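You operate a simulated robot arm through the tools that you are given. There is no shell and no other tool.

You run a simulated robot arm. Do the job below in one go: nothing can be reset, and whatever is moved stays where it is left.

JOB
Fit the die that the job card names, lock it and push the slide home.
Fine: stand the old die on the bench beside the second press; switch stays up.

The check looks at the end state, three seconds after you hand in, the way a careful person would. Anything else that was tipped, shoved, dropped, spilled or broken makes it a failure.

ROBOT AND FRAMES
A 7-joint arm with a two-finger parallel gripper, fixed in place. Base frame: the origin is at the foot of the arm, x ahead of it, y to its left, z up. Lengths are in m, angles in rad, forces in N, time in s.
Its first joint turns from -2.304 to 2.304 rad. Payload 3.91 kg.
The tool frame sits at the grasp point between the pads (the TCP): z along the fingers, y along the line on which they close. The tips reach 0.03 m beyond it. Largest opening 0.11 m; finger width 0.02, thickness 0.01; the body of the gripper, 0.048 by 0.112 m, starts 0.055 m behind the TCP.
Orientation is that of the tool frame in the base frame, as a unit quaternion [x, y, z, w]. With the fingers straight down and closing along the base's y, the tool's x points along the base's -x, its y along +y and its z along -z.

CONTROLS
- The arm moves only by the tool play_rows. Its argument "steps" is a list that holds one entry, the list of rows, each a list of 7 numbers: the shift along the tool's x, y, z in units of 50 mm (1.0 is 50 mm), then the turn, a rotation vector about the tool's x, y, z in units of 8 degrees (1.0 is 8 degrees), then the gripper command, from -1 (shut) to 1 (fully open), values between in proportion. In form: [[[x, y, z, rx, ry, rz, grip], ...]]. A call has 1 to 20 rows; each row shifts and turns the commanded pose from where the row before left it, along the tool's axes as they then stand. A call with a number of a shift or a turn outside -1 to 1 is refused whole. Rows are played at 5 a second. More than 0.05 m and 0.15 rad between two rows, or a gripper value outside its range, and nothing of the call is played. A pose out of reach is approached as far as the arm can. The call stops where the force on the tool passes 40 N (or 10 N more than at its start, if that is more) or the arm is blocked; 0.2 s more then pass. The fingers move at their own pace (about 0.108 m/s each) and stop on an object; they squeeze with about 23 N. The grip force told is the motor's: it shows also when the fingers shut on nothing. Time passes only in rows, and 0.2 s behind the last, so rows that do not move let the fingers close. The reply holds the time, the measured pose of the TCP, the force on the tool along the base axes, the opening and the grip force, in the units named above and with some noise, with the torque about the TCP (base axes, N m) and any sound that the robot's microphone picked up.
- Cameras (640 x 400 px; columns grow to the right, rows downward): "scene" is fixed at [0.4072, 0.5036, 1.6507]; the picture's right is [-0.69, -0.72, 0.00], its down [-0.72, 0.68, -0.14] and it looks along [0.10, -0.10, -0.99] (base axes); focal length 252 px, centre (320, 200). "wrist" rides on the gripper at [0.072, 0.017, -0.103] in the tool frame; the picture's right is [-0.23, 0.97, 0.00], its down [-0.76, -0.18, -0.62] and it looks along [-0.61, -0.14, 0.78] (tool axes); focal length 222 px, centre (320, 200). There is no depth. A picture from a camera that has moved, and an enlarged one, comes with that camera's place and axes in the base frame and with its lens. The place of the scene camera against the robot may be out by one fixed shift of up to 0.025 m in any direction.
- camera(camera): a new picture of that camera. It takes no simulated time.
- inspect(camera, box): a new picture of the part [left, top, right, bottom] of that camera's present view, enlarged. It takes no simulated time.
- sign_off(): hands the job in; it is judged then, once.

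Nothing tells you positions but the pictures and the camera data. Unless the task says otherwise, let go and move clear before handing in.

The tools are called as a command line: name --argument value ..., lists and objects as JSON in quotes. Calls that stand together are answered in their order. play_rows: Moves the arm, as the interface text tells. Its arguments: {"type":"object","properties":{"steps":{"type":"array"}},"required":["steps"]} The other tools are called the same way: camera (camera) takes a picture; inspect (camera, box) takes an enlarged picture of a part of a camera's view; sign_off () hands the job in.

At the start:

```text
time: 0.0
ee_pos: [0.4704, 0.2936, 1.2917]
ee_rot: [0.0, 1.0, 0.0, 0.0]
wrist_force: [-0.3, 0.1, 0.2]
moment: [0.02, 0.0, 0.01]
width: 0.1102
grasp_force: 0.2
```

scene: 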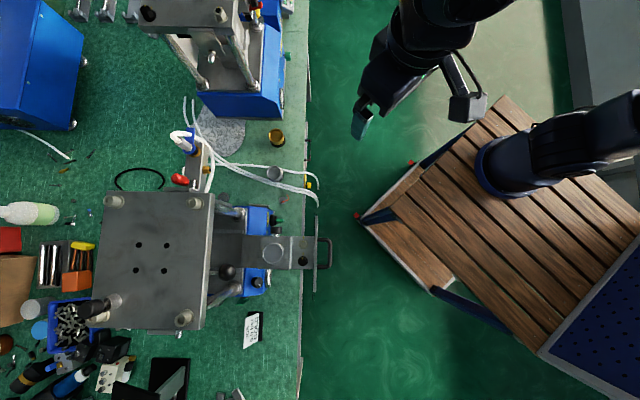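
wrist: 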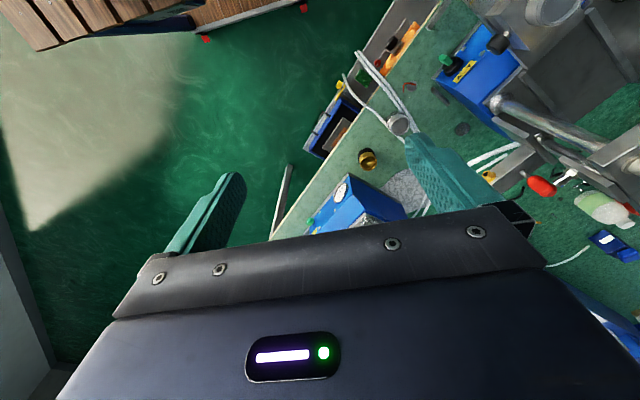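

I see a bench with a press (grey top plate), a slide sticking out toward the robot, a white job card, and a second press at the upper left. I'll enlarge the parts to read the card and find the dies.

inspect --camera "scene" --box '[200, 280, 300, 360]'

inspect --camera "scene" --box '[200, 190, 340, 300]'

inspect --camera "scene" --box '[150, 90, 330, 210]'

inspect --camera "scene" --box '[0, 190, 160, 400]'

inspect --camera "scene" --box '[0, 0, 320, 140]'

```text
5.00 times, centred on (250, 320) of scene
camera zoom: at [0.4072, 0.5036, 1.6507], right [-0.69, -0.72, 0.0], down [-0.72, 0.68, -0.14], along [0.1, -0.1, -0.99], focal length 1260 px, centre (670, -400)
```

zoom: 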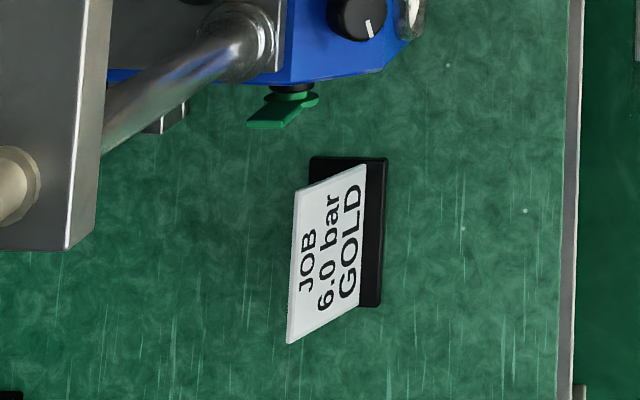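

```text
3.64 times, centred on (270, 245) of scene
camera zoom: at [0.4072, 0.5036, 1.6507], right [-0.69, -0.72, 0.0], down [-0.72, 0.68, -0.14], along [0.1, -0.1, -0.99], focal length 916 px, centre (502, 36)
```

zoom: 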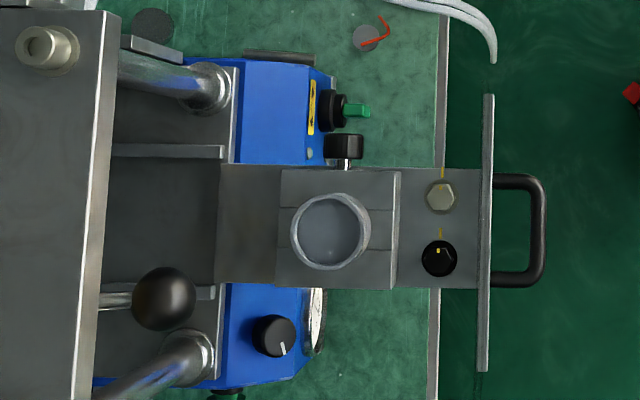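

```text
3.33 times, centred on (240, 150) of scene
camera zoom: at [0.4072, 0.5036, 1.6507], right [-0.69, -0.72, 0.0], down [-0.72, 0.68, -0.14], along [0.1, -0.1, -0.99], focal length 840 px, centre (587, 367)
```

zoom: 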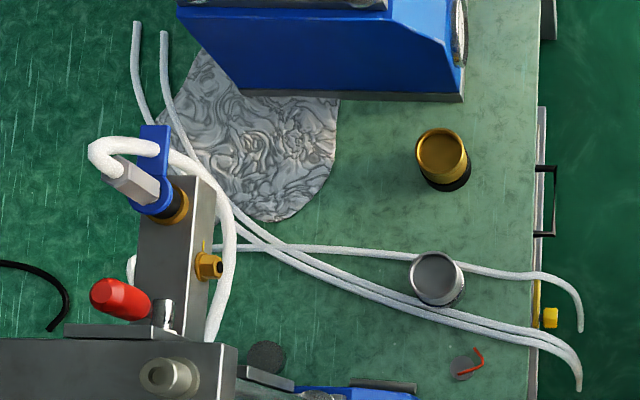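

```text
1.90 times, centred on (80, 295) of scene
camera zoom: at [0.4072, 0.5036, 1.6507], right [-0.69, -0.72, 0.0], down [-0.72, 0.68, -0.14], along [0.1, -0.1, -0.99], focal length 480 px, centre (777, 19)
```

zoom: 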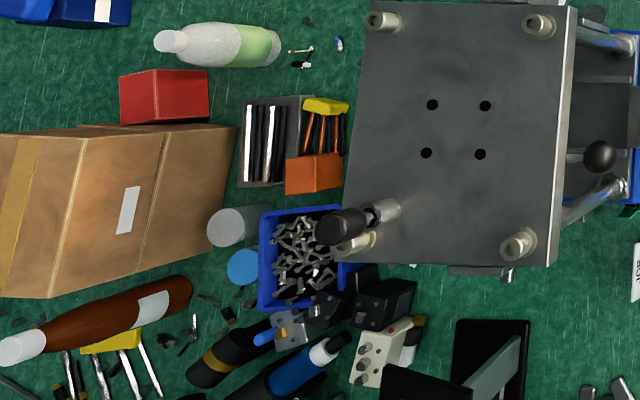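

```text
2.00 times, centred on (160, 70) of scene
camera zoom: at [0.4072, 0.5036, 1.6507], right [-0.69, -0.72, 0.0], down [-0.72, 0.68, -0.14], along [0.1, -0.1, -0.99], focal length 504 px, centre (640, 460)
```

zoom: 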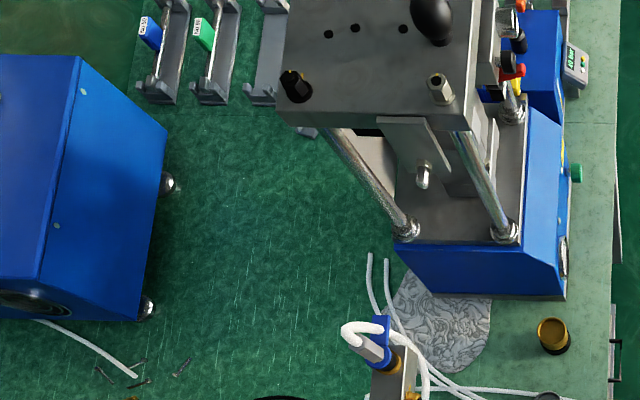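

The card says GOLD at 6.0 bar; a gold die and a grey one stand on the bench between the presses, and the press slide is out with a grey die in its nest. I'll look closer at the slide, the levers and the surroundings before moving.

inspect --camera "scene" --box '[255, 225, 335, 280]'

inspect --camera "scene" --box '[340, 0, 640, 400]'

inspect --camera "wrist" --box '[270, 0, 640, 260]'

inspect --camera "scene" --box '[160, 110, 230, 200]'

inspect --camera "scene" --box '[230, 0, 330, 120]'

```text
7.27 times, centred on (295, 252) of scene
camera zoom: at [0.4072, 0.5036, 1.6507], right [-0.69, -0.72, 0.0], down [-0.72, 0.68, -0.14], along [0.1, -0.1, -0.99], focal length 1832 px, centre (502, -182)
```

zoom: 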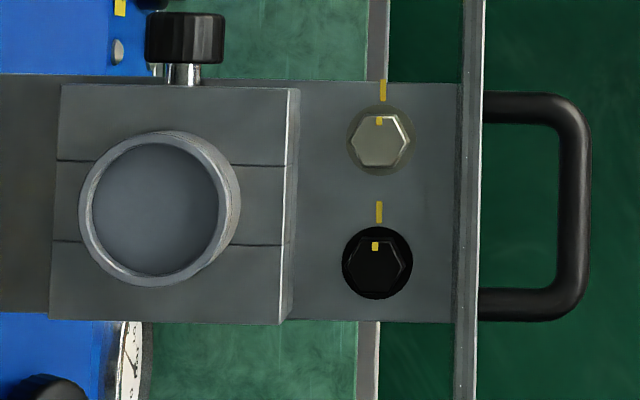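

```text
1.00 times, centred on (490, 200) of scene (not enlarged: the box is as wide or as high as the picture)
camera zoom: at [0.4072, 0.5036, 1.6507], right [-0.69, -0.72, 0.0], down [-0.72, 0.68, -0.14], along [0.1, -0.1, -0.99], focal length 252 px, centre (150, 200)
```

zoom: 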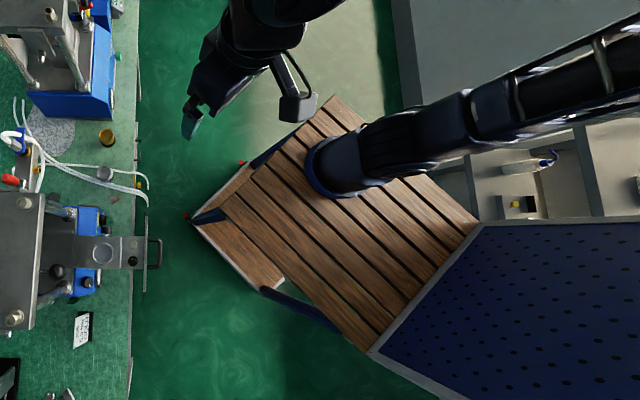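

```text
1.54 times, centred on (455, 130) of wrist
camera zoom: at [0.3991, 0.3104, 1.3951], right [0.23, 0.97, 0.0], down [0.76, -0.18, 0.62], along [0.61, -0.14, -0.78], focal length 342 px, centre (112, 308)
```

zoom: 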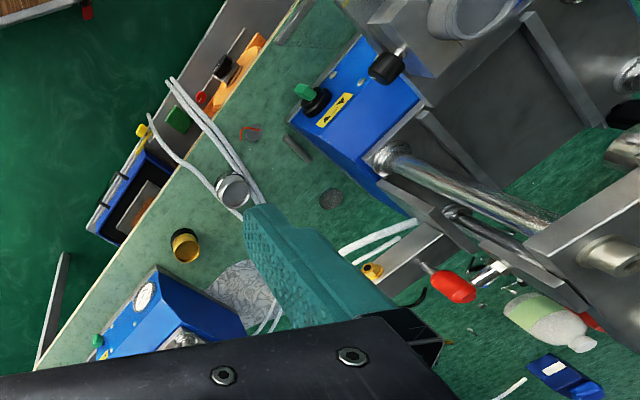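

```text
4.44 times, centred on (195, 155) of scene
camera zoom: at [0.4072, 0.5036, 1.6507], right [-0.69, -0.72, 0.0], down [-0.72, 0.68, -0.14], along [0.1, -0.1, -0.99], focal length 1120 px, centre (876, 400)
```

zoom: 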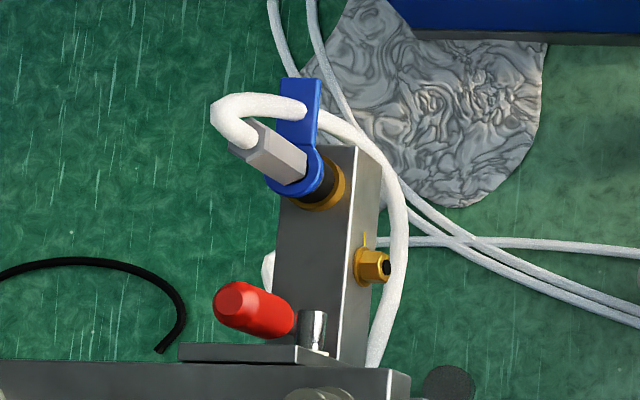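

```text
3.33 times, centred on (280, 60) of scene
camera zoom: at [0.4072, 0.5036, 1.6507], right [-0.69, -0.72, 0.0], down [-0.72, 0.68, -0.14], along [0.1, -0.1, -0.99], focal length 840 px, centre (453, 667)
```

zoom: 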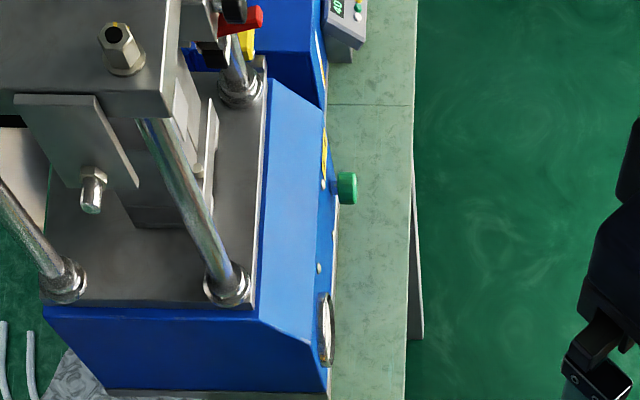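

The gold die stands near (0.80, 0.38, 0.70) and the slide's nest is near (0.46, 0.63, 1.0), with the slide axis running diagonally towards the robot. I'll move the arm sideways at its present height to look at the slide from above.

play_rows --steps '[[[0.5, 1, 0, 0, 0, 0, 1], [0.5, 1, 0, 0, 0, 0, 1], [0.5, 1, 0, 0, 0, 0, 1], [0, 1, 0, 0, 0, 0, 1], [0, 0.5, 0, 0, 0, 0, 1], [0, 0, 0, 0, 0, 0, 1]]]'

camera --camera "wrist"

camera --camera "scene"

```text
refused: row 1 steps farther than a row can; nothing moved
```

```text
taken
camera wrist: at [0.3991, 0.3104, 1.3951], right [0.23, 0.97, 0.0], down [0.76, -0.18, 0.62], along [0.61, -0.14, -0.78], focal length 222 px, centre (320, 200)
```

wrist: 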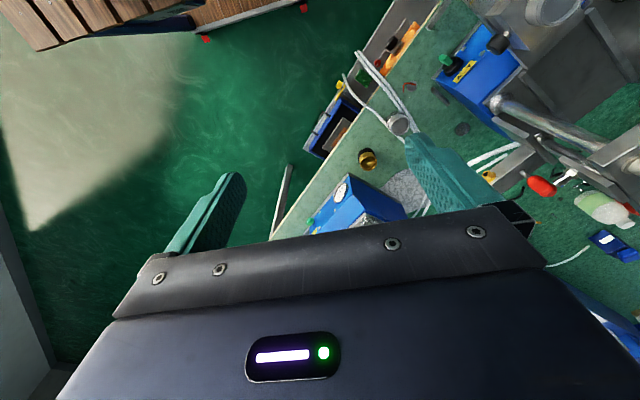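

```text
taken
```

scene: 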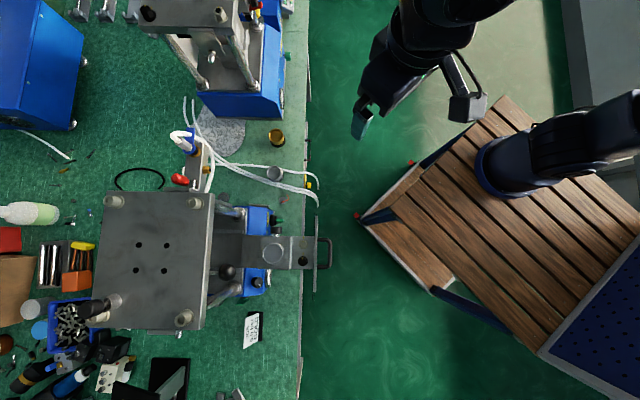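

The combined step has to stay within 0.05 m a row, so I'll keep it shorter. I'm moving to about (0.42, 0.50) at the same height to look down on the slide.

play_rows --steps '[[[0.2, 0.9, 0, 0, 0, 0, 1], [0.2, 0.9, 0, 0, 0, 0, 1], [0.2, 0.9, 0, 0, 0, 0, 1], [0.2, 0.9, 0, 0, 0, 0, 1], [0.2, 0.6, 0, 0, 0, 0, 1], [0, 0, 0, 0, 0, 0, 1]]]'

camera --camera "wrist"

camera --camera "scene"

```text
time: 1.4
ee_pos: [0.4208, 0.5031, 1.2928]
ee_rot: [0.0, 1.0, 0.001, 0.0]
wrist_force: [0.4, 0.1, -0.5]
moment: [-0.04, -0.01, -0.02]
width: 0.1102
grasp_force: 0.0
```

```text
taken
camera wrist: at [0.3491, 0.5202, 1.3966], right [0.23, 0.97, 0.0], down [0.76, -0.18, 0.62], along [0.61, -0.14, -0.78], focal length 222 px, centre (320, 200)
```

wrist: 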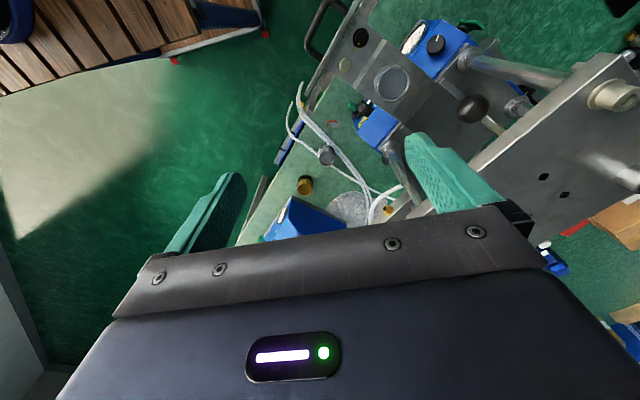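

```text
taken
```

scene: 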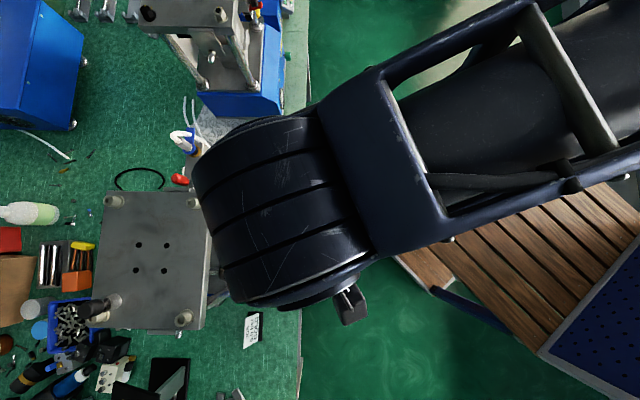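

The wrist camera now shows the slide, nest, two hex heads and the handle. I'll enlarge that region.

inspect --camera "wrist" --box '[300, 0, 540, 150]'

inspect --camera "wrist" --box '[330, 20, 440, 130]'

inspect --camera "wrist" --box '[230, 110, 430, 250]'

```text
2.67 times, centred on (420, 75) of wrist
camera zoom: at [0.3491, 0.5202, 1.3966], right [0.23, 0.97, 0.0], down [0.76, -0.18, 0.62], along [0.61, -0.14, -0.78], focal length 592 px, centre (53, 533)
```

zoom: 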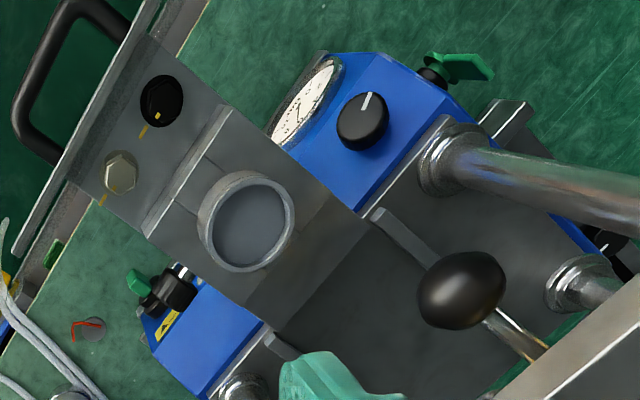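

```text
3.64 times, centred on (385, 75) of wrist
camera zoom: at [0.3491, 0.5202, 1.3966], right [0.23, 0.97, 0.0], down [0.76, -0.18, 0.62], along [0.61, -0.14, -0.78], focal length 808 px, centre (84, 654)
```

zoom: 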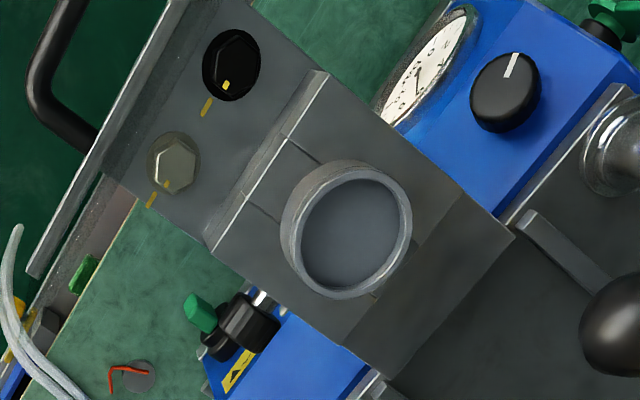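

```text
2.86 times, centred on (330, 180) of wrist
camera zoom: at [0.3491, 0.5202, 1.3966], right [0.23, 0.97, 0.0], down [0.76, -0.18, 0.62], along [0.61, -0.14, -0.78], focal length 635 px, centre (291, 257)
```

zoom: 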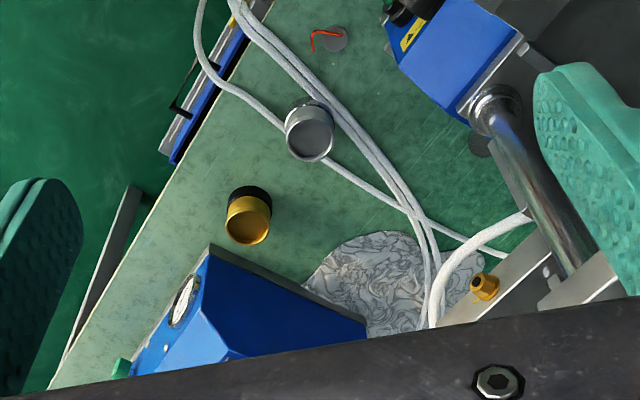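

The nest block sits on the slide with the old die standing proud of it, and a black knob on a steel stem sits on the block's far side. I'll turn the tool 46° to line up with the slide and come lower for a closer view.

play_rows --steps '[[[0, 0, 0.3, 0, 0, -0.96, 1], [0, 0, 0.3, 0, 0, -0.96, 1], [0, 0, 0.3, 0, 0, -0.96, 1], [0, 0, 0.3, 0, 0, -0.96, 1], [0, 0, 0.3, 0, 0, -0.96, 1], [0, 0, 0.3, 0, 0, -0.96, 1], [0, 0, 0, 0, 0, 0, 1]]]'

camera --camera "wrist"

```text
time: 3.0
ee_pos: [0.4201, 0.5028, 1.202]
ee_rot: [-0.393, 0.919, -0.001, 0.0]
wrist_force: [-1.2, -1.0, 0.6]
moment: [-0.01, 0.02, 0.02]
width: 0.1102
grasp_force: 0.1
```

```text
taken
camera wrist: at [0.3589, 0.4629, 1.3052], right [-0.55, 0.84, 0.0], down [0.66, 0.43, 0.62], along [0.52, 0.34, -0.78], focal length 222 px, centre (320, 200)
```

wrist: 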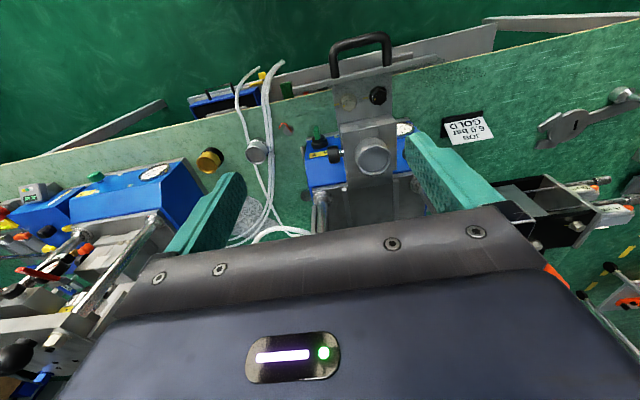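

Now the slide is seen from the handle side, with the knob beside the block. I'll enlarge it.

inspect --camera "wrist" --box '[300, 30, 440, 190]'

inspect --camera "wrist" --box '[295, 110, 425, 200]'

inspect --camera "wrist" --box '[60, 60, 320, 240]'

```text
2.50 times, centred on (370, 110) of wrist
camera zoom: at [0.3589, 0.4629, 1.3052], right [-0.55, 0.84, 0.0], down [0.66, 0.43, 0.62], along [0.52, 0.34, -0.78], focal length 555 px, centre (195, 425)
```

zoom: 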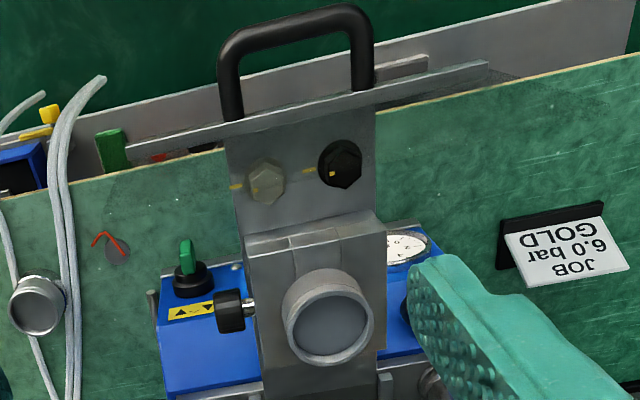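

```text
4.44 times, centred on (360, 155) of wrist
camera zoom: at [0.3589, 0.4629, 1.3052], right [-0.55, 0.84, 0.0], down [0.66, 0.43, 0.62], along [0.52, 0.34, -0.78], focal length 987 px, centre (142, 400)
```

zoom: 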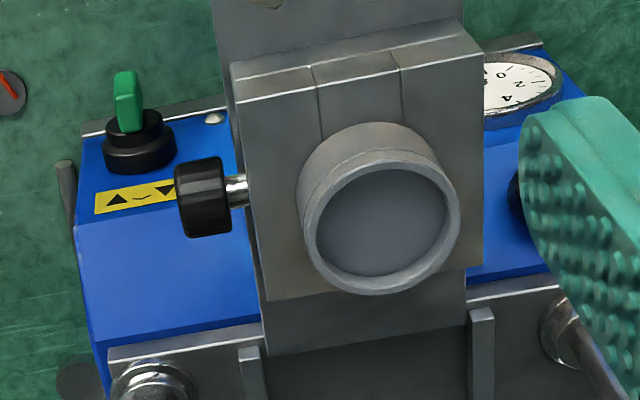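

```text
2.22 times, centred on (190, 150) of wrist
camera zoom: at [0.3589, 0.4629, 1.3052], right [-0.55, 0.84, 0.0], down [0.66, 0.43, 0.62], along [0.52, 0.34, -0.78], focal length 494 px, centre (609, 311)
```

zoom: 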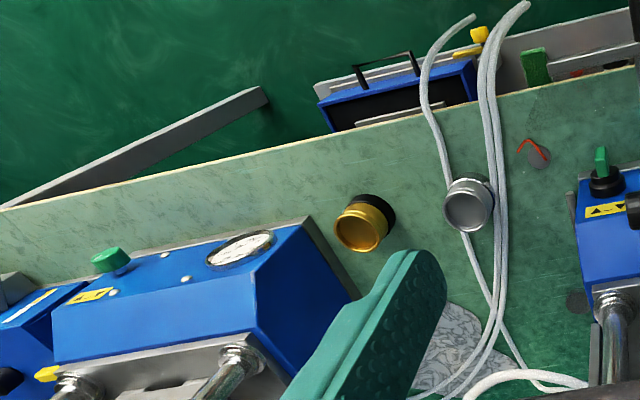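

The old die's top is about (0.446, 0.611, 1.03), the block top about z = 1.0, and the knob, pointing at the die's axis, about (0.485, 0.574, 0.975). I'll move over the die at a safe height and check the alignment.

play_rows --steps '[[[-0.64, 0.372, 0.3, 0, 0, 0, 1], [-0.64, 0.372, 0.3, 0, 0, 0, 1], [-0.64, 0.372, 0.3, 0, 0, 0, 1], [0, 0, 0, 0, 0, 0, 1]]]'

camera --camera "wrist"

inspect --camera "wrist" --box '[200, 0, 440, 210]'

```text
time: 4.0
ee_pos: [0.4479, 0.612, 1.1575]
ee_rot: [-0.392, 0.92, 0.0, 0.0]
wrist_force: [0.4, -0.6, -0.3]
moment: [0.01, 0.01, 0.0]
width: 0.11
grasp_force: 0.0
```

```text
taken
camera wrist: at [0.3847, 0.5712, 1.2604], right [-0.54, 0.84, 0.0], down [0.66, 0.42, 0.62], along [0.52, 0.34, -0.78], focal length 222 px, centre (320, 200)
```

wrist: 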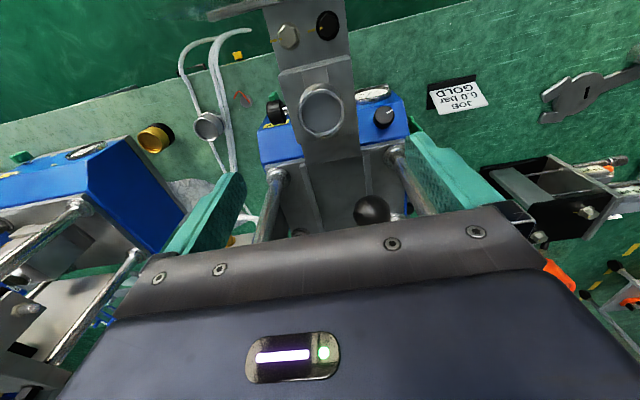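

```text
1.90 times, centred on (320, 105) of wrist
camera zoom: at [0.3847, 0.5712, 1.2604], right [-0.54, 0.84, 0.0], down [0.66, 0.42, 0.62], along [0.52, 0.34, -0.78], focal length 423 px, centre (320, 381)
```

zoom: 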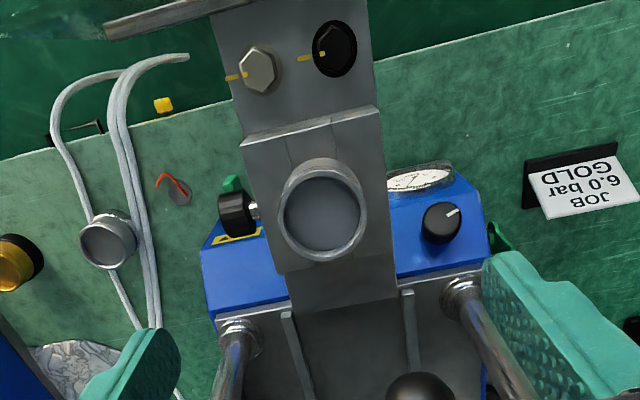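

The die sits right under the gripper (rim top at about z = 1.02). I'll go down so that the tips stop just above the block and check from there.

play_rows --steps '[[[0, 0, 0.8, 0, 0, 0, 1], [0, 0, 0.8, 0, 0, 0, 1], [0, 0, 0.6, 0, 0, 0, 1], [0, 0, 0, 0, 0, 0, 1]]]'

camera --camera "wrist"

inspect --camera "wrist" --box '[200, 60, 440, 230]'

```text
time: 5.0
ee_pos: [0.4472, 0.612, 1.0467]
ee_rot: [-0.392, 0.92, 0.0, 0.0]
wrist_force: [0.0, 0.3, 0.5]
moment: [0.0, 0.02, -0.05]
width: 0.11
grasp_force: 0.0
```

```text
taken
camera wrist: at [0.3855, 0.5703, 1.1494], right [-0.54, 0.84, 0.0], down [0.66, 0.43, 0.62], along [0.52, 0.34, -0.78], focal length 222 px, centre (320, 200)
```

wrist: 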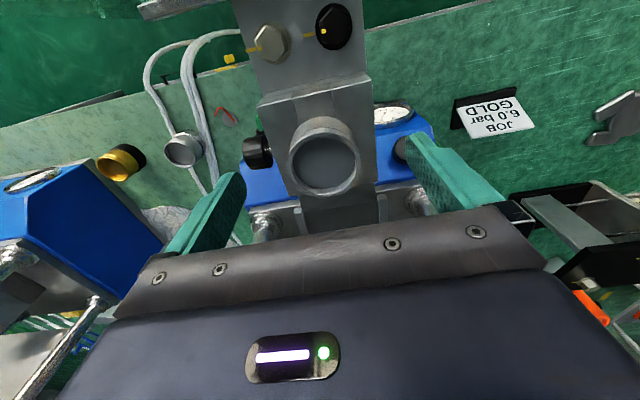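

```text
2.35 times, centred on (320, 145) of wrist
camera zoom: at [0.3855, 0.5703, 1.1494], right [-0.54, 0.84, 0.0], down [0.66, 0.43, 0.62], along [0.52, 0.34, -0.78], focal length 523 px, centre (320, 329)
```

zoom: 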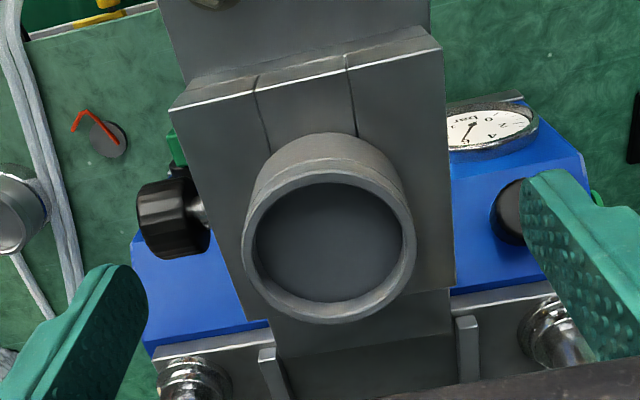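

The rim top is at about z = 1.022 and the block top at about 0.995, so the die stands 28 mm proud. I'll lower 16 mm and close on it.

play_rows --steps '[[[0, 0.05, 0.32, 0, 0, 0, 1], [0, 0, 0, 0, 0, 0, 0.2], [0, 0, 0, 0, 0, 0, -0.3], [0, 0, 0, 0, 0, 0, -1], [0, 0, 0, 0, 0, 0, -1], [0, 0, 0, 0, 0, 0, -1]]]'

inspect --camera "wrist" --box '[200, 60, 440, 230]'

```text
time: 6.4
ee_pos: [0.4458, 0.6129, 1.0311]
ee_rot: [-0.392, 0.92, -0.002, 0.0]
wrist_force: [-0.1, 0.8, 1.3]
moment: [0.08, -0.05, 0.02]
width: 0.0535
grasp_force: 22.7
```

```text
2.35 times, centred on (320, 145) of wrist
camera zoom: at [0.3839, 0.572, 1.1343], right [-0.54, 0.84, 0.0], down [0.66, 0.43, 0.62], along [0.52, 0.34, -0.78], focal length 523 px, centre (320, 329)
```

zoom: 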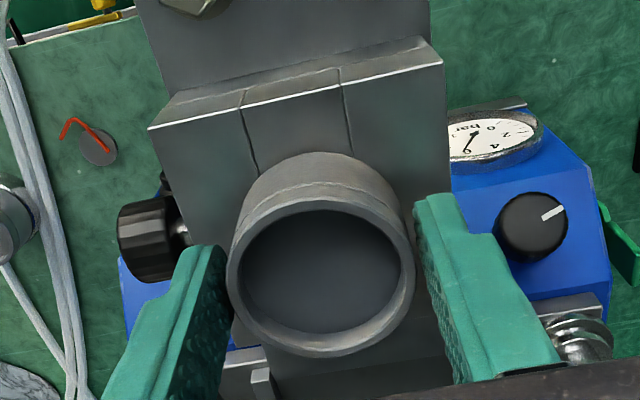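

The fingers hold the die at 53.5 mm. I'll lift a few millimetres to feel whether it is free or locked.

play_rows --steps '[[[0, 0, -0.04, 0, 0, 0, -1], [0, 0, -0.04, 0, 0, 0, -1], [0, 0, 0, 0, 0, 0, -1]]]'

inspect --camera "wrist" --box '[200, 60, 440, 230]'

```text
time: 7.2
ee_pos: [0.446, 0.613, 1.0344]
ee_rot: [-0.391, 0.92, 0.0, -0.001]
wrist_force: [-0.3, -1.8, -15.4]
moment: [-0.12, 0.03, 0.0]
width: 0.0536
grasp_force: 23.2
```

```text
2.35 times, centred on (320, 145) of wrist
camera zoom: at [0.384, 0.5725, 1.1376], right [-0.54, 0.84, 0.0], down [0.66, 0.43, 0.62], along [0.52, 0.34, -0.78], focal length 523 px, centre (320, 329)
```

zoom: 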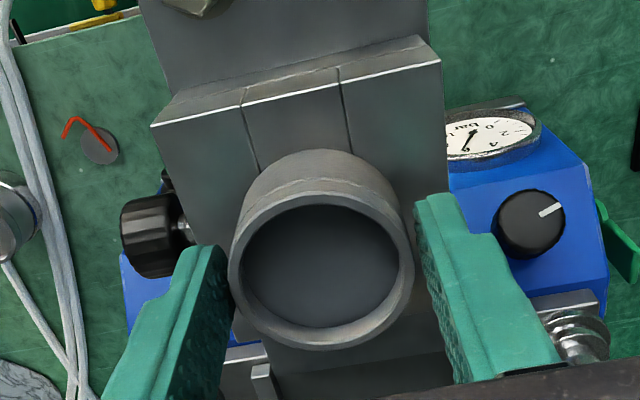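

The pull reached 15 N while the die stayed put in the nest and slipped in the fingers, so it is locked now. I'll let go, rise, and study the knob and the hex heads from closer up.

play_rows --steps '[[[0, 0, 0.08, 0, 0, 0, -1], [0, 0, 0, 0, 0, 0, 1], [0, 0, 0, 0, 0, 0, 1], [0, 0, 0, 0, 0, 0, 1], [0, 0, 0, 0, 0, 0, 1], [0.3, 0, -0.8, 0, 0, 0, 1], [0.6, 0, -0.6, 0, 0, 0, 1], [0.9, 0, 0, 0, 0, 0, 1], [0, 0, 0, 0, 0, 0, 1]]]'

camera --camera "wrist"

inspect --camera "wrist" --box '[240, 60, 420, 200]'

inspect --camera "wrist" --box '[240, 40, 320, 130]'

```text
time: 9.2
ee_pos: [0.3855, 0.5487, 1.1032]
ee_rot: [-0.389, 0.921, 0.001, 0.001]
wrist_force: [21.0, 25.3, 8.9]
moment: [1.31, 0.04, -2.0]
width: 0.1101
grasp_force: 0.0
```

```text
taken
camera wrist: at [0.3234, 0.5079, 1.2052], right [-0.54, 0.84, 0.0], down [0.66, 0.42, 0.63], along [0.53, 0.34, -0.78], focal length 222 px, centre (320, 200)
```

wrist: 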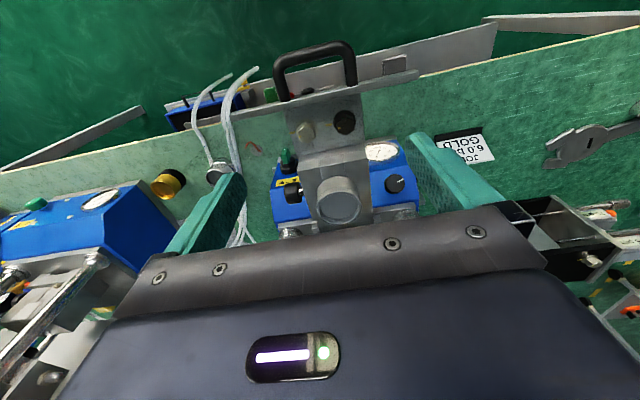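

```text
2.86 times, centred on (330, 130) of wrist
camera zoom: at [0.3234, 0.5079, 1.2052], right [-0.54, 0.84, 0.0], down [0.66, 0.42, 0.63], along [0.53, 0.34, -0.78], focal length 635 px, centre (291, 400)
```

zoom: 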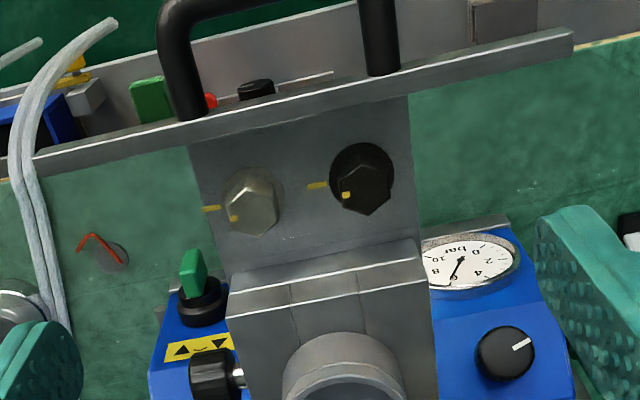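

```text
4.44 times, centred on (280, 85) of wrist
camera zoom: at [0.3234, 0.5079, 1.2052], right [-0.54, 0.84, 0.0], down [0.66, 0.42, 0.63], along [0.53, 0.34, -0.78], focal length 987 px, centre (498, 711)
```

zoom: 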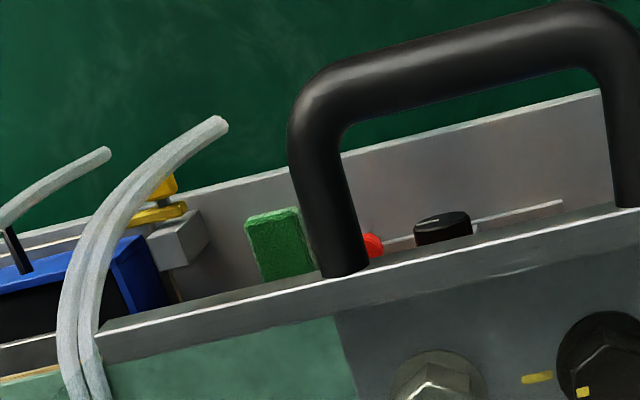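

The reply shows about 33 N along the slide direction on the tool although the pose was reached, so something may be touching. I'll hold still one row and read the force again, and look from the scene camera.

play_rows --steps '[[[0, 0, 0, 0, 0, 0, 1]]]'

camera --camera "scene"

inspect --camera "wrist" --box '[380, 80, 540, 240]'

```text
time: 9.7
ee_pos: [0.3848, 0.5488, 1.1036]
ee_rot: [-0.391, 0.921, 0.002, 0.002]
wrist_force: [6.7, 7.5, -1.0]
moment: [0.26, -0.07, -0.52]
width: 0.11
grasp_force: 0.1
stopped in row 1: the force on the tool passed its limit at 46 N (the readings are from after the stop); the commanded pose is now the measured one
```

```text
taken
```

scene: 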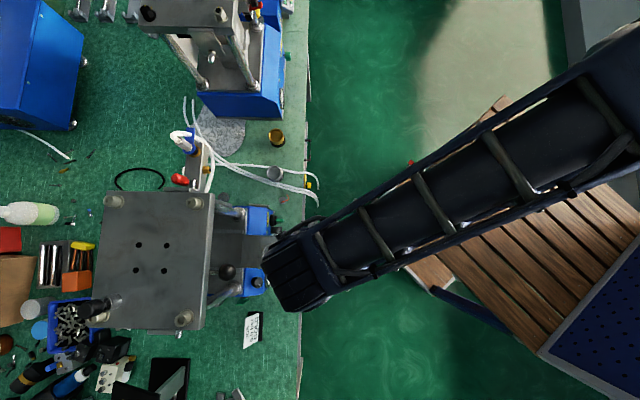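

```text
2.50 times, centred on (460, 160) of wrist
camera zoom: at [0.3236, 0.5078, 1.2056], right [-0.54, 0.84, 0.0], down [0.66, 0.42, 0.63], along [0.53, 0.34, -0.78], focal length 555 px, centre (-30, 300)
```

zoom: 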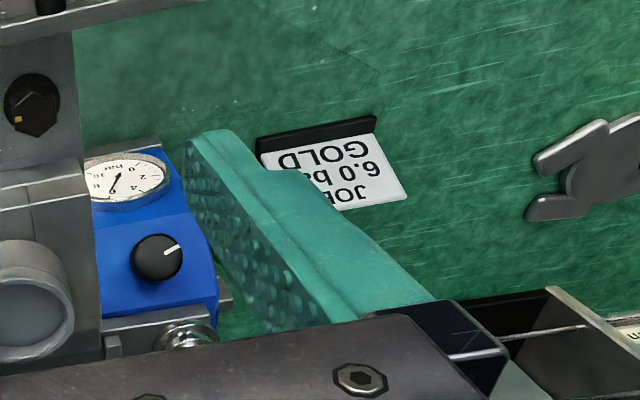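

The finger pressed against something clear: a see-through guard seems to stand on the slide's front bar. I'll back off inward (away from the guard), then rise straight up, and look at the guard's outline.

play_rows --steps '[[[-0.2, 0, 0, 0, 0, 0, 1], [-0.2, 0, 0, 0, 0, 0, 1], [0, 0, 0, 0, 0, 0, 1]]]'

inspect --camera "wrist" --box '[160, 0, 520, 200]'

```text
time: 10.5
ee_pos: [0.3991, 0.5616, 1.103]
ee_rot: [-0.391, 0.92, 0.002, 0.001]
wrist_force: [-0.6, 0.0, 0.4]
moment: [0.02, 0.01, 0.05]
width: 0.11
grasp_force: 0.0
```

```text
1.78 times, centred on (340, 100) of wrist
camera zoom: at [0.3367, 0.5218, 1.2059], right [-0.54, 0.84, 0.0], down [0.66, 0.42, 0.63], along [0.53, 0.34, -0.78], focal length 395 px, centre (284, 378)
```

zoom: 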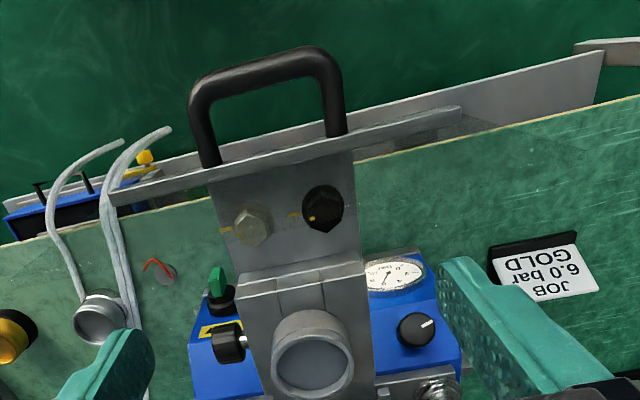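

Contact is gone and the slide looks unharmed. I'll look for the guard's outline in enlarged views.

inspect --camera "wrist" --box '[210, 70, 310, 140]'

inspect --camera "wrist" --box '[350, 50, 470, 150]'

inspect --camera "wrist" --box '[260, 80, 360, 190]'

```text
5.71 times, centred on (260, 105) of wrist
camera zoom: at [0.3367, 0.5218, 1.2059], right [-0.54, 0.84, 0.0], down [0.66, 0.42, 0.63], along [0.53, 0.34, -0.78], focal length 1269 px, centre (663, 743)
```

zoom: 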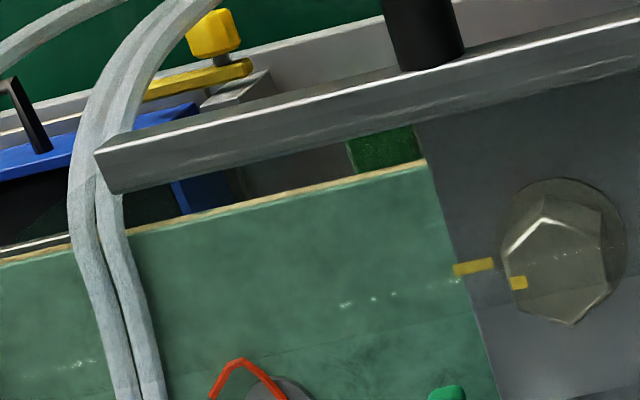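

```text
4.00 times, centred on (410, 100) of wrist
camera zoom: at [0.3367, 0.5218, 1.2059], right [-0.54, 0.84, 0.0], down [0.66, 0.42, 0.63], along [0.53, 0.34, -0.78], focal length 888 px, centre (-40, 600)
```

zoom: 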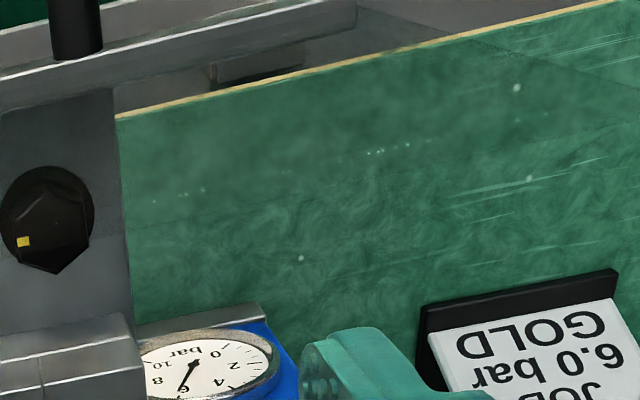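

```text
3.64 times, centred on (310, 135) of wrist
camera zoom: at [0.3367, 0.5218, 1.2059], right [-0.54, 0.84, 0.0], down [0.66, 0.42, 0.63], along [0.53, 0.34, -0.78], focal length 808 px, centre (356, 436)
```

zoom: 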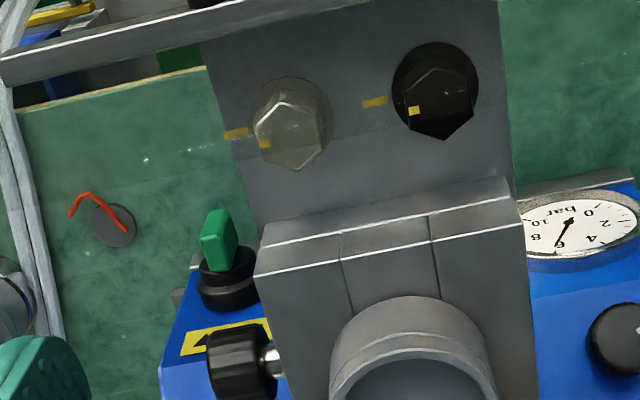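

The clear guard stands in the plane of the slide's front bar, up to about z = 1.09; I'll stay above 1.13 with the tips whenever I cross it. Now I'll rise and turn the tool another 90° so the camera looks at the knob from its outer side.

play_rows --steps '[[[0, 0, -0.9, 0, 0, 0, 1], [0, 0, -0.9, 0, 0, 0, 1], [0, 0, -0.9, 0, 0, 0, 1], [0, 0, 0, 0, 0, -0.94, 1], [0, 0, 0, 0, 0, -0.94, 1], [0, 0, 0, 0, 0, -0.94, 1], [0, 0, 0, 0, 0, -0.94, 1], [0, 0, 0, 0, 0, -0.94, 1], [0, 0, 0, 0, 0, -0.94, 1], [0, 0, 0, 0, 0, -0.94, 1], [0, 0, 0, 0, 0, -0.94, 1], [0, 0, 0, 0, 0, -0.94, 1], [0, 0, 0, 0, 0, -0.94, 1], [0, 0, 0, 0, 0, -0.94, 1], [0, 0, 0, 0, 0, -0.94, 1], [0, 0, 0, 0, 0, 0, 1]]]'

camera --camera "wrist"

```text
time: 13.9
ee_pos: [0.3981, 0.5619, 1.2383]
ee_rot: [0.928, -0.373, 0.0, -0.002]
wrist_force: [0.4, 0.4, -0.1]
moment: [0.03, 0.02, 0.0]
width: 0.1101
grasp_force: 0.1
```

```text
taken
camera wrist: at [0.4397, 0.4993, 1.3409], right [-0.84, -0.55, 0.0], down [-0.43, 0.65, 0.62], along [-0.34, 0.53, -0.78], focal length 222 px, centre (320, 200)
```

wrist: 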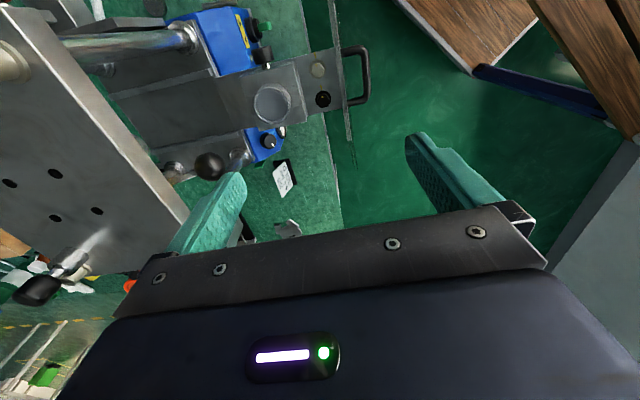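

The turn worked; the tool's closing line now runs along the slide. Next I'll translate over the knob, staying above the guard, then come down some and look.

play_rows --steps '[[[0.55, -0.66, 0, 0, 0, 0, 1], [0.55, -0.66, 0, 0, 0, 0, 1], [0, 0, 0.8, 0, 0, 0, 1], [0, 0, 0.8, 0, 0, 0, 1], [0, 0, 0, 0, 0, 0, 1]]]'

camera --camera "wrist"

inspect --camera "wrist" --box '[220, 20, 420, 180]'

```text
time: 15.1
ee_pos: [0.4851, 0.5708, 1.1588]
ee_rot: [0.928, -0.373, 0.0, -0.003]
wrist_force: [-0.1, -0.7, 0.3]
moment: [0.03, -0.01, 0.0]
width: 0.1101
grasp_force: 0.0
```

```text
taken
camera wrist: at [0.5261, 0.5081, 1.261], right [-0.84, -0.55, 0.0], down [-0.43, 0.65, 0.62], along [-0.34, 0.53, -0.78], focal length 222 px, centre (320, 200)
```

wrist: 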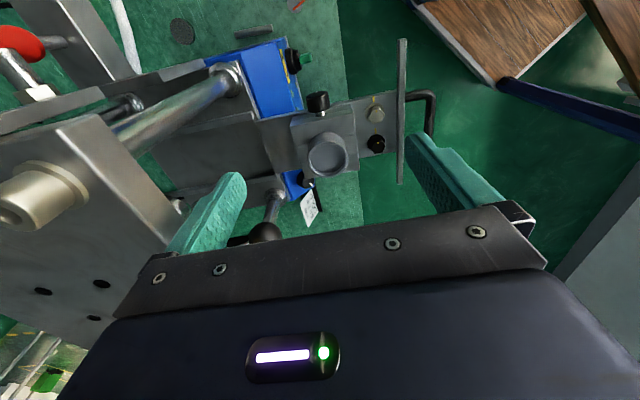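

```text
2.50 times, centred on (320, 100) of wrist
camera zoom: at [0.5261, 0.5081, 1.261], right [-0.84, -0.55, 0.0], down [-0.43, 0.65, 0.62], along [-0.34, 0.53, -0.78], focal length 555 px, centre (320, 450)
```

zoom: 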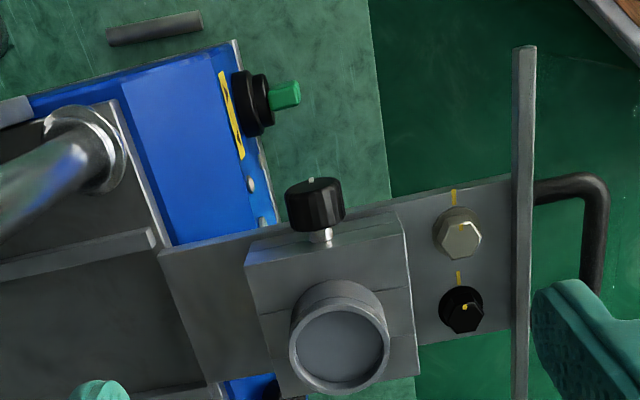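

The knob is right below the gripper now. I'll enlarge it to see its markings and form.

inspect --camera "wrist" --box '[295, 80, 345, 125]'

inspect --camera "wrist" --box '[275, 30, 325, 80]'

inspect --camera "wrist" --box '[355, 85, 405, 165]'

```text
8.89 times, centred on (320, 102) of wrist
camera zoom: at [0.5261, 0.5081, 1.261], right [-0.84, -0.55, 0.0], down [-0.43, 0.65, 0.62], along [-0.34, 0.53, -0.78], focal length 1974 px, centre (320, 1067)
```

zoom: 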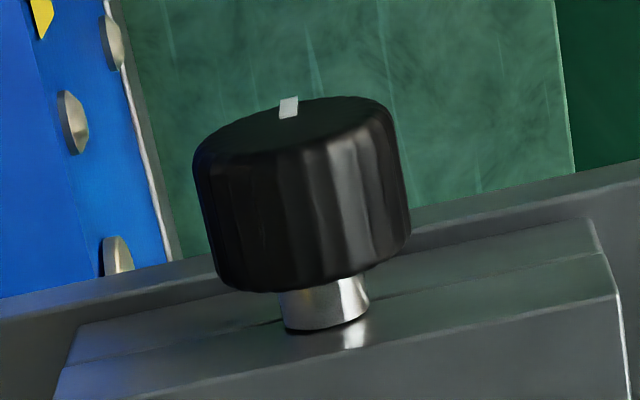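

```text
8.00 times, centred on (300, 55) of wrist
camera zoom: at [0.5261, 0.5081, 1.261], right [-0.84, -0.55, 0.0], down [-0.43, 0.65, 0.62], along [-0.34, 0.53, -0.78], focal length 1777 px, centre (480, 1360)
```

zoom: 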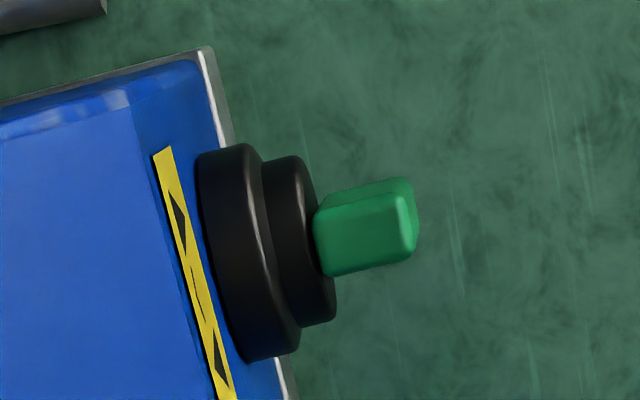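

```text
5.00 times, centred on (380, 125) of wrist
camera zoom: at [0.5261, 0.5081, 1.261], right [-0.84, -0.55, 0.0], down [-0.43, 0.65, 0.62], along [-0.34, 0.53, -0.78], focal length 1111 px, centre (20, 575)
```

zoom: 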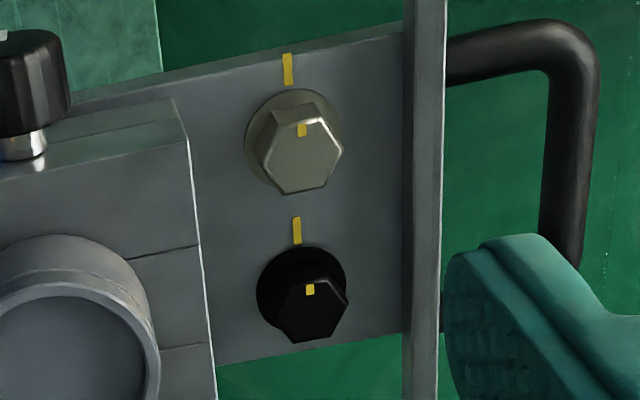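

The knob is a knurled clamp knob with a white index mark at its lower edge, so it most likely turns; the hex heads carry witness marks and are none of my business. I'll go down around the knob with the fingers on either side of it (along the slide).

play_rows --steps '[[[0, -0.04, 0.8, 0, 0, 0, 1], [0, 0, 0.8, 0, 0, 0, 1], [0, 0, 0.5, 0, 0, 0, 1], [0, 0, 0, 0, 0, 0, 1]]]'

camera --camera "wrist"

inspect --camera "wrist" --box '[220, 60, 420, 220]'

```text
time: 16.1
ee_pos: [0.4855, 0.5732, 1.0534]
ee_rot: [0.928, -0.372, 0.001, -0.003]
wrist_force: [-0.5, 0.0, 0.3]
moment: [0.02, -0.05, -0.02]
width: 0.1102
grasp_force: 0.1
```

```text
taken
camera wrist: at [0.527, 0.5101, 1.1565], right [-0.84, -0.55, 0.0], down [-0.43, 0.65, 0.62], along [-0.34, 0.53, -0.78], focal length 222 px, centre (320, 200)
```

wrist: 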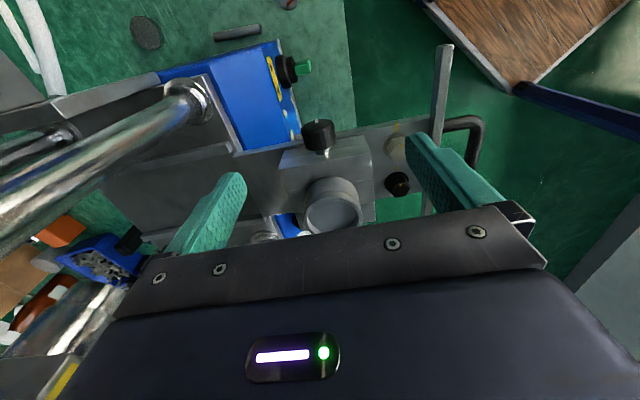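

```text
2.50 times, centred on (320, 140) of wrist
camera zoom: at [0.527, 0.5101, 1.1565], right [-0.84, -0.55, 0.0], down [-0.43, 0.65, 0.62], along [-0.34, 0.53, -0.78], focal length 555 px, centre (320, 350)
```

zoom: 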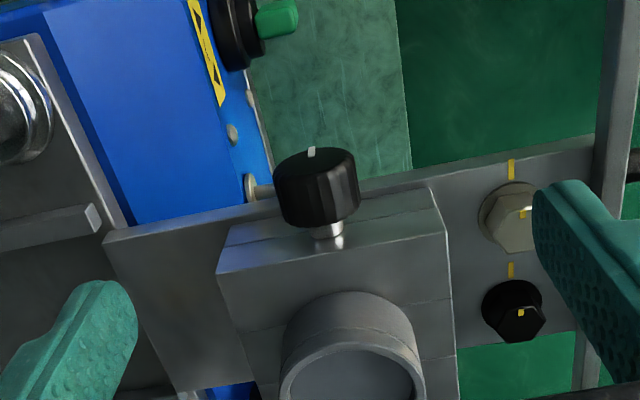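

Before going lower I'll enlarge the knob and its stem again to judge heights against the block and the slide plate.

inspect --camera "wrist" --box '[280, 105, 380, 185]'

inspect --camera "wrist" --box '[296, 115, 346, 160]'

```text
5.00 times, centred on (330, 145) of wrist
camera zoom: at [0.527, 0.5101, 1.1565], right [-0.84, -0.55, 0.0], down [-0.43, 0.65, 0.62], along [-0.34, 0.53, -0.78], focal length 1111 px, centre (270, 475)
```

zoom: 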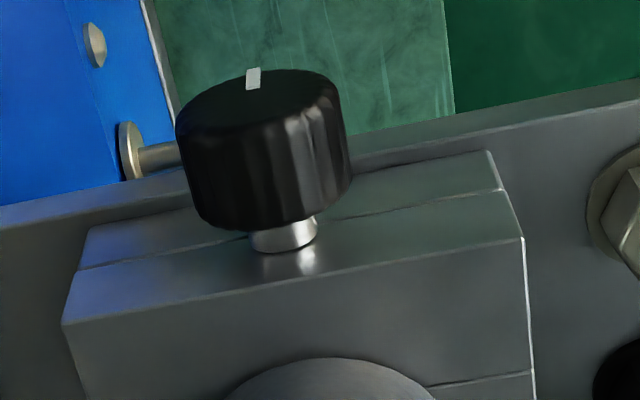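

```text
8.89 times, centred on (321, 138) of wrist
camera zoom: at [0.527, 0.5101, 1.1565], right [-0.84, -0.55, 0.0], down [-0.43, 0.65, 0.62], along [-0.34, 0.53, -0.78], focal length 1974 px, centre (311, 756)
```

zoom: 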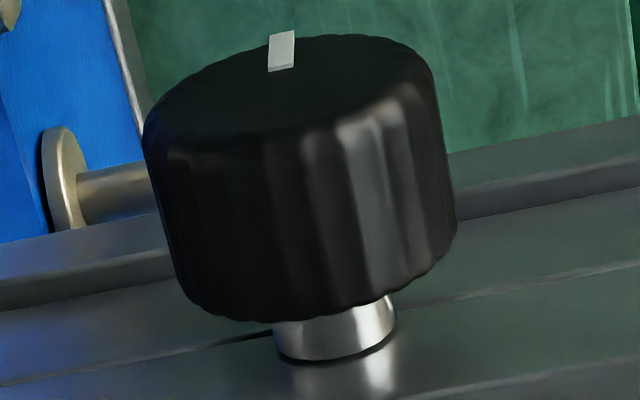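

The block spans z ≈ 0.954–0.99 and the knob's axis is at about z = 0.975; tips at 0.96 will clear the slide plate. I'll descend to that height.

play_rows --steps '[[[0.04, 0, 0.6, 0, 0, 0, 1], [0, 0, 0.4, 0, 0, 0, 1], [0, 0, 0.24, 0, 0, 0, 1], [0, 0, 0, 0, 0, 0, 1]]]'

camera --camera "wrist"

```text
time: 17.1
ee_pos: [0.4879, 0.5719, 0.9907]
ee_rot: [0.928, -0.373, 0.0, -0.002]
wrist_force: [1.0, 0.0, 0.2]
moment: [-0.03, -0.01, 0.0]
width: 0.1101
grasp_force: 0.0
```

```text
taken
camera wrist: at [0.5283, 0.5095, 1.0943], right [-0.84, -0.55, 0.0], down [-0.43, 0.65, 0.62], along [-0.34, 0.53, -0.78], focal length 222 px, centre (320, 200)
```

wrist: 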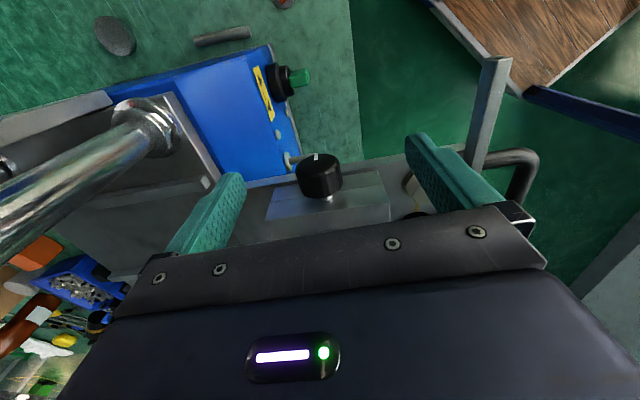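

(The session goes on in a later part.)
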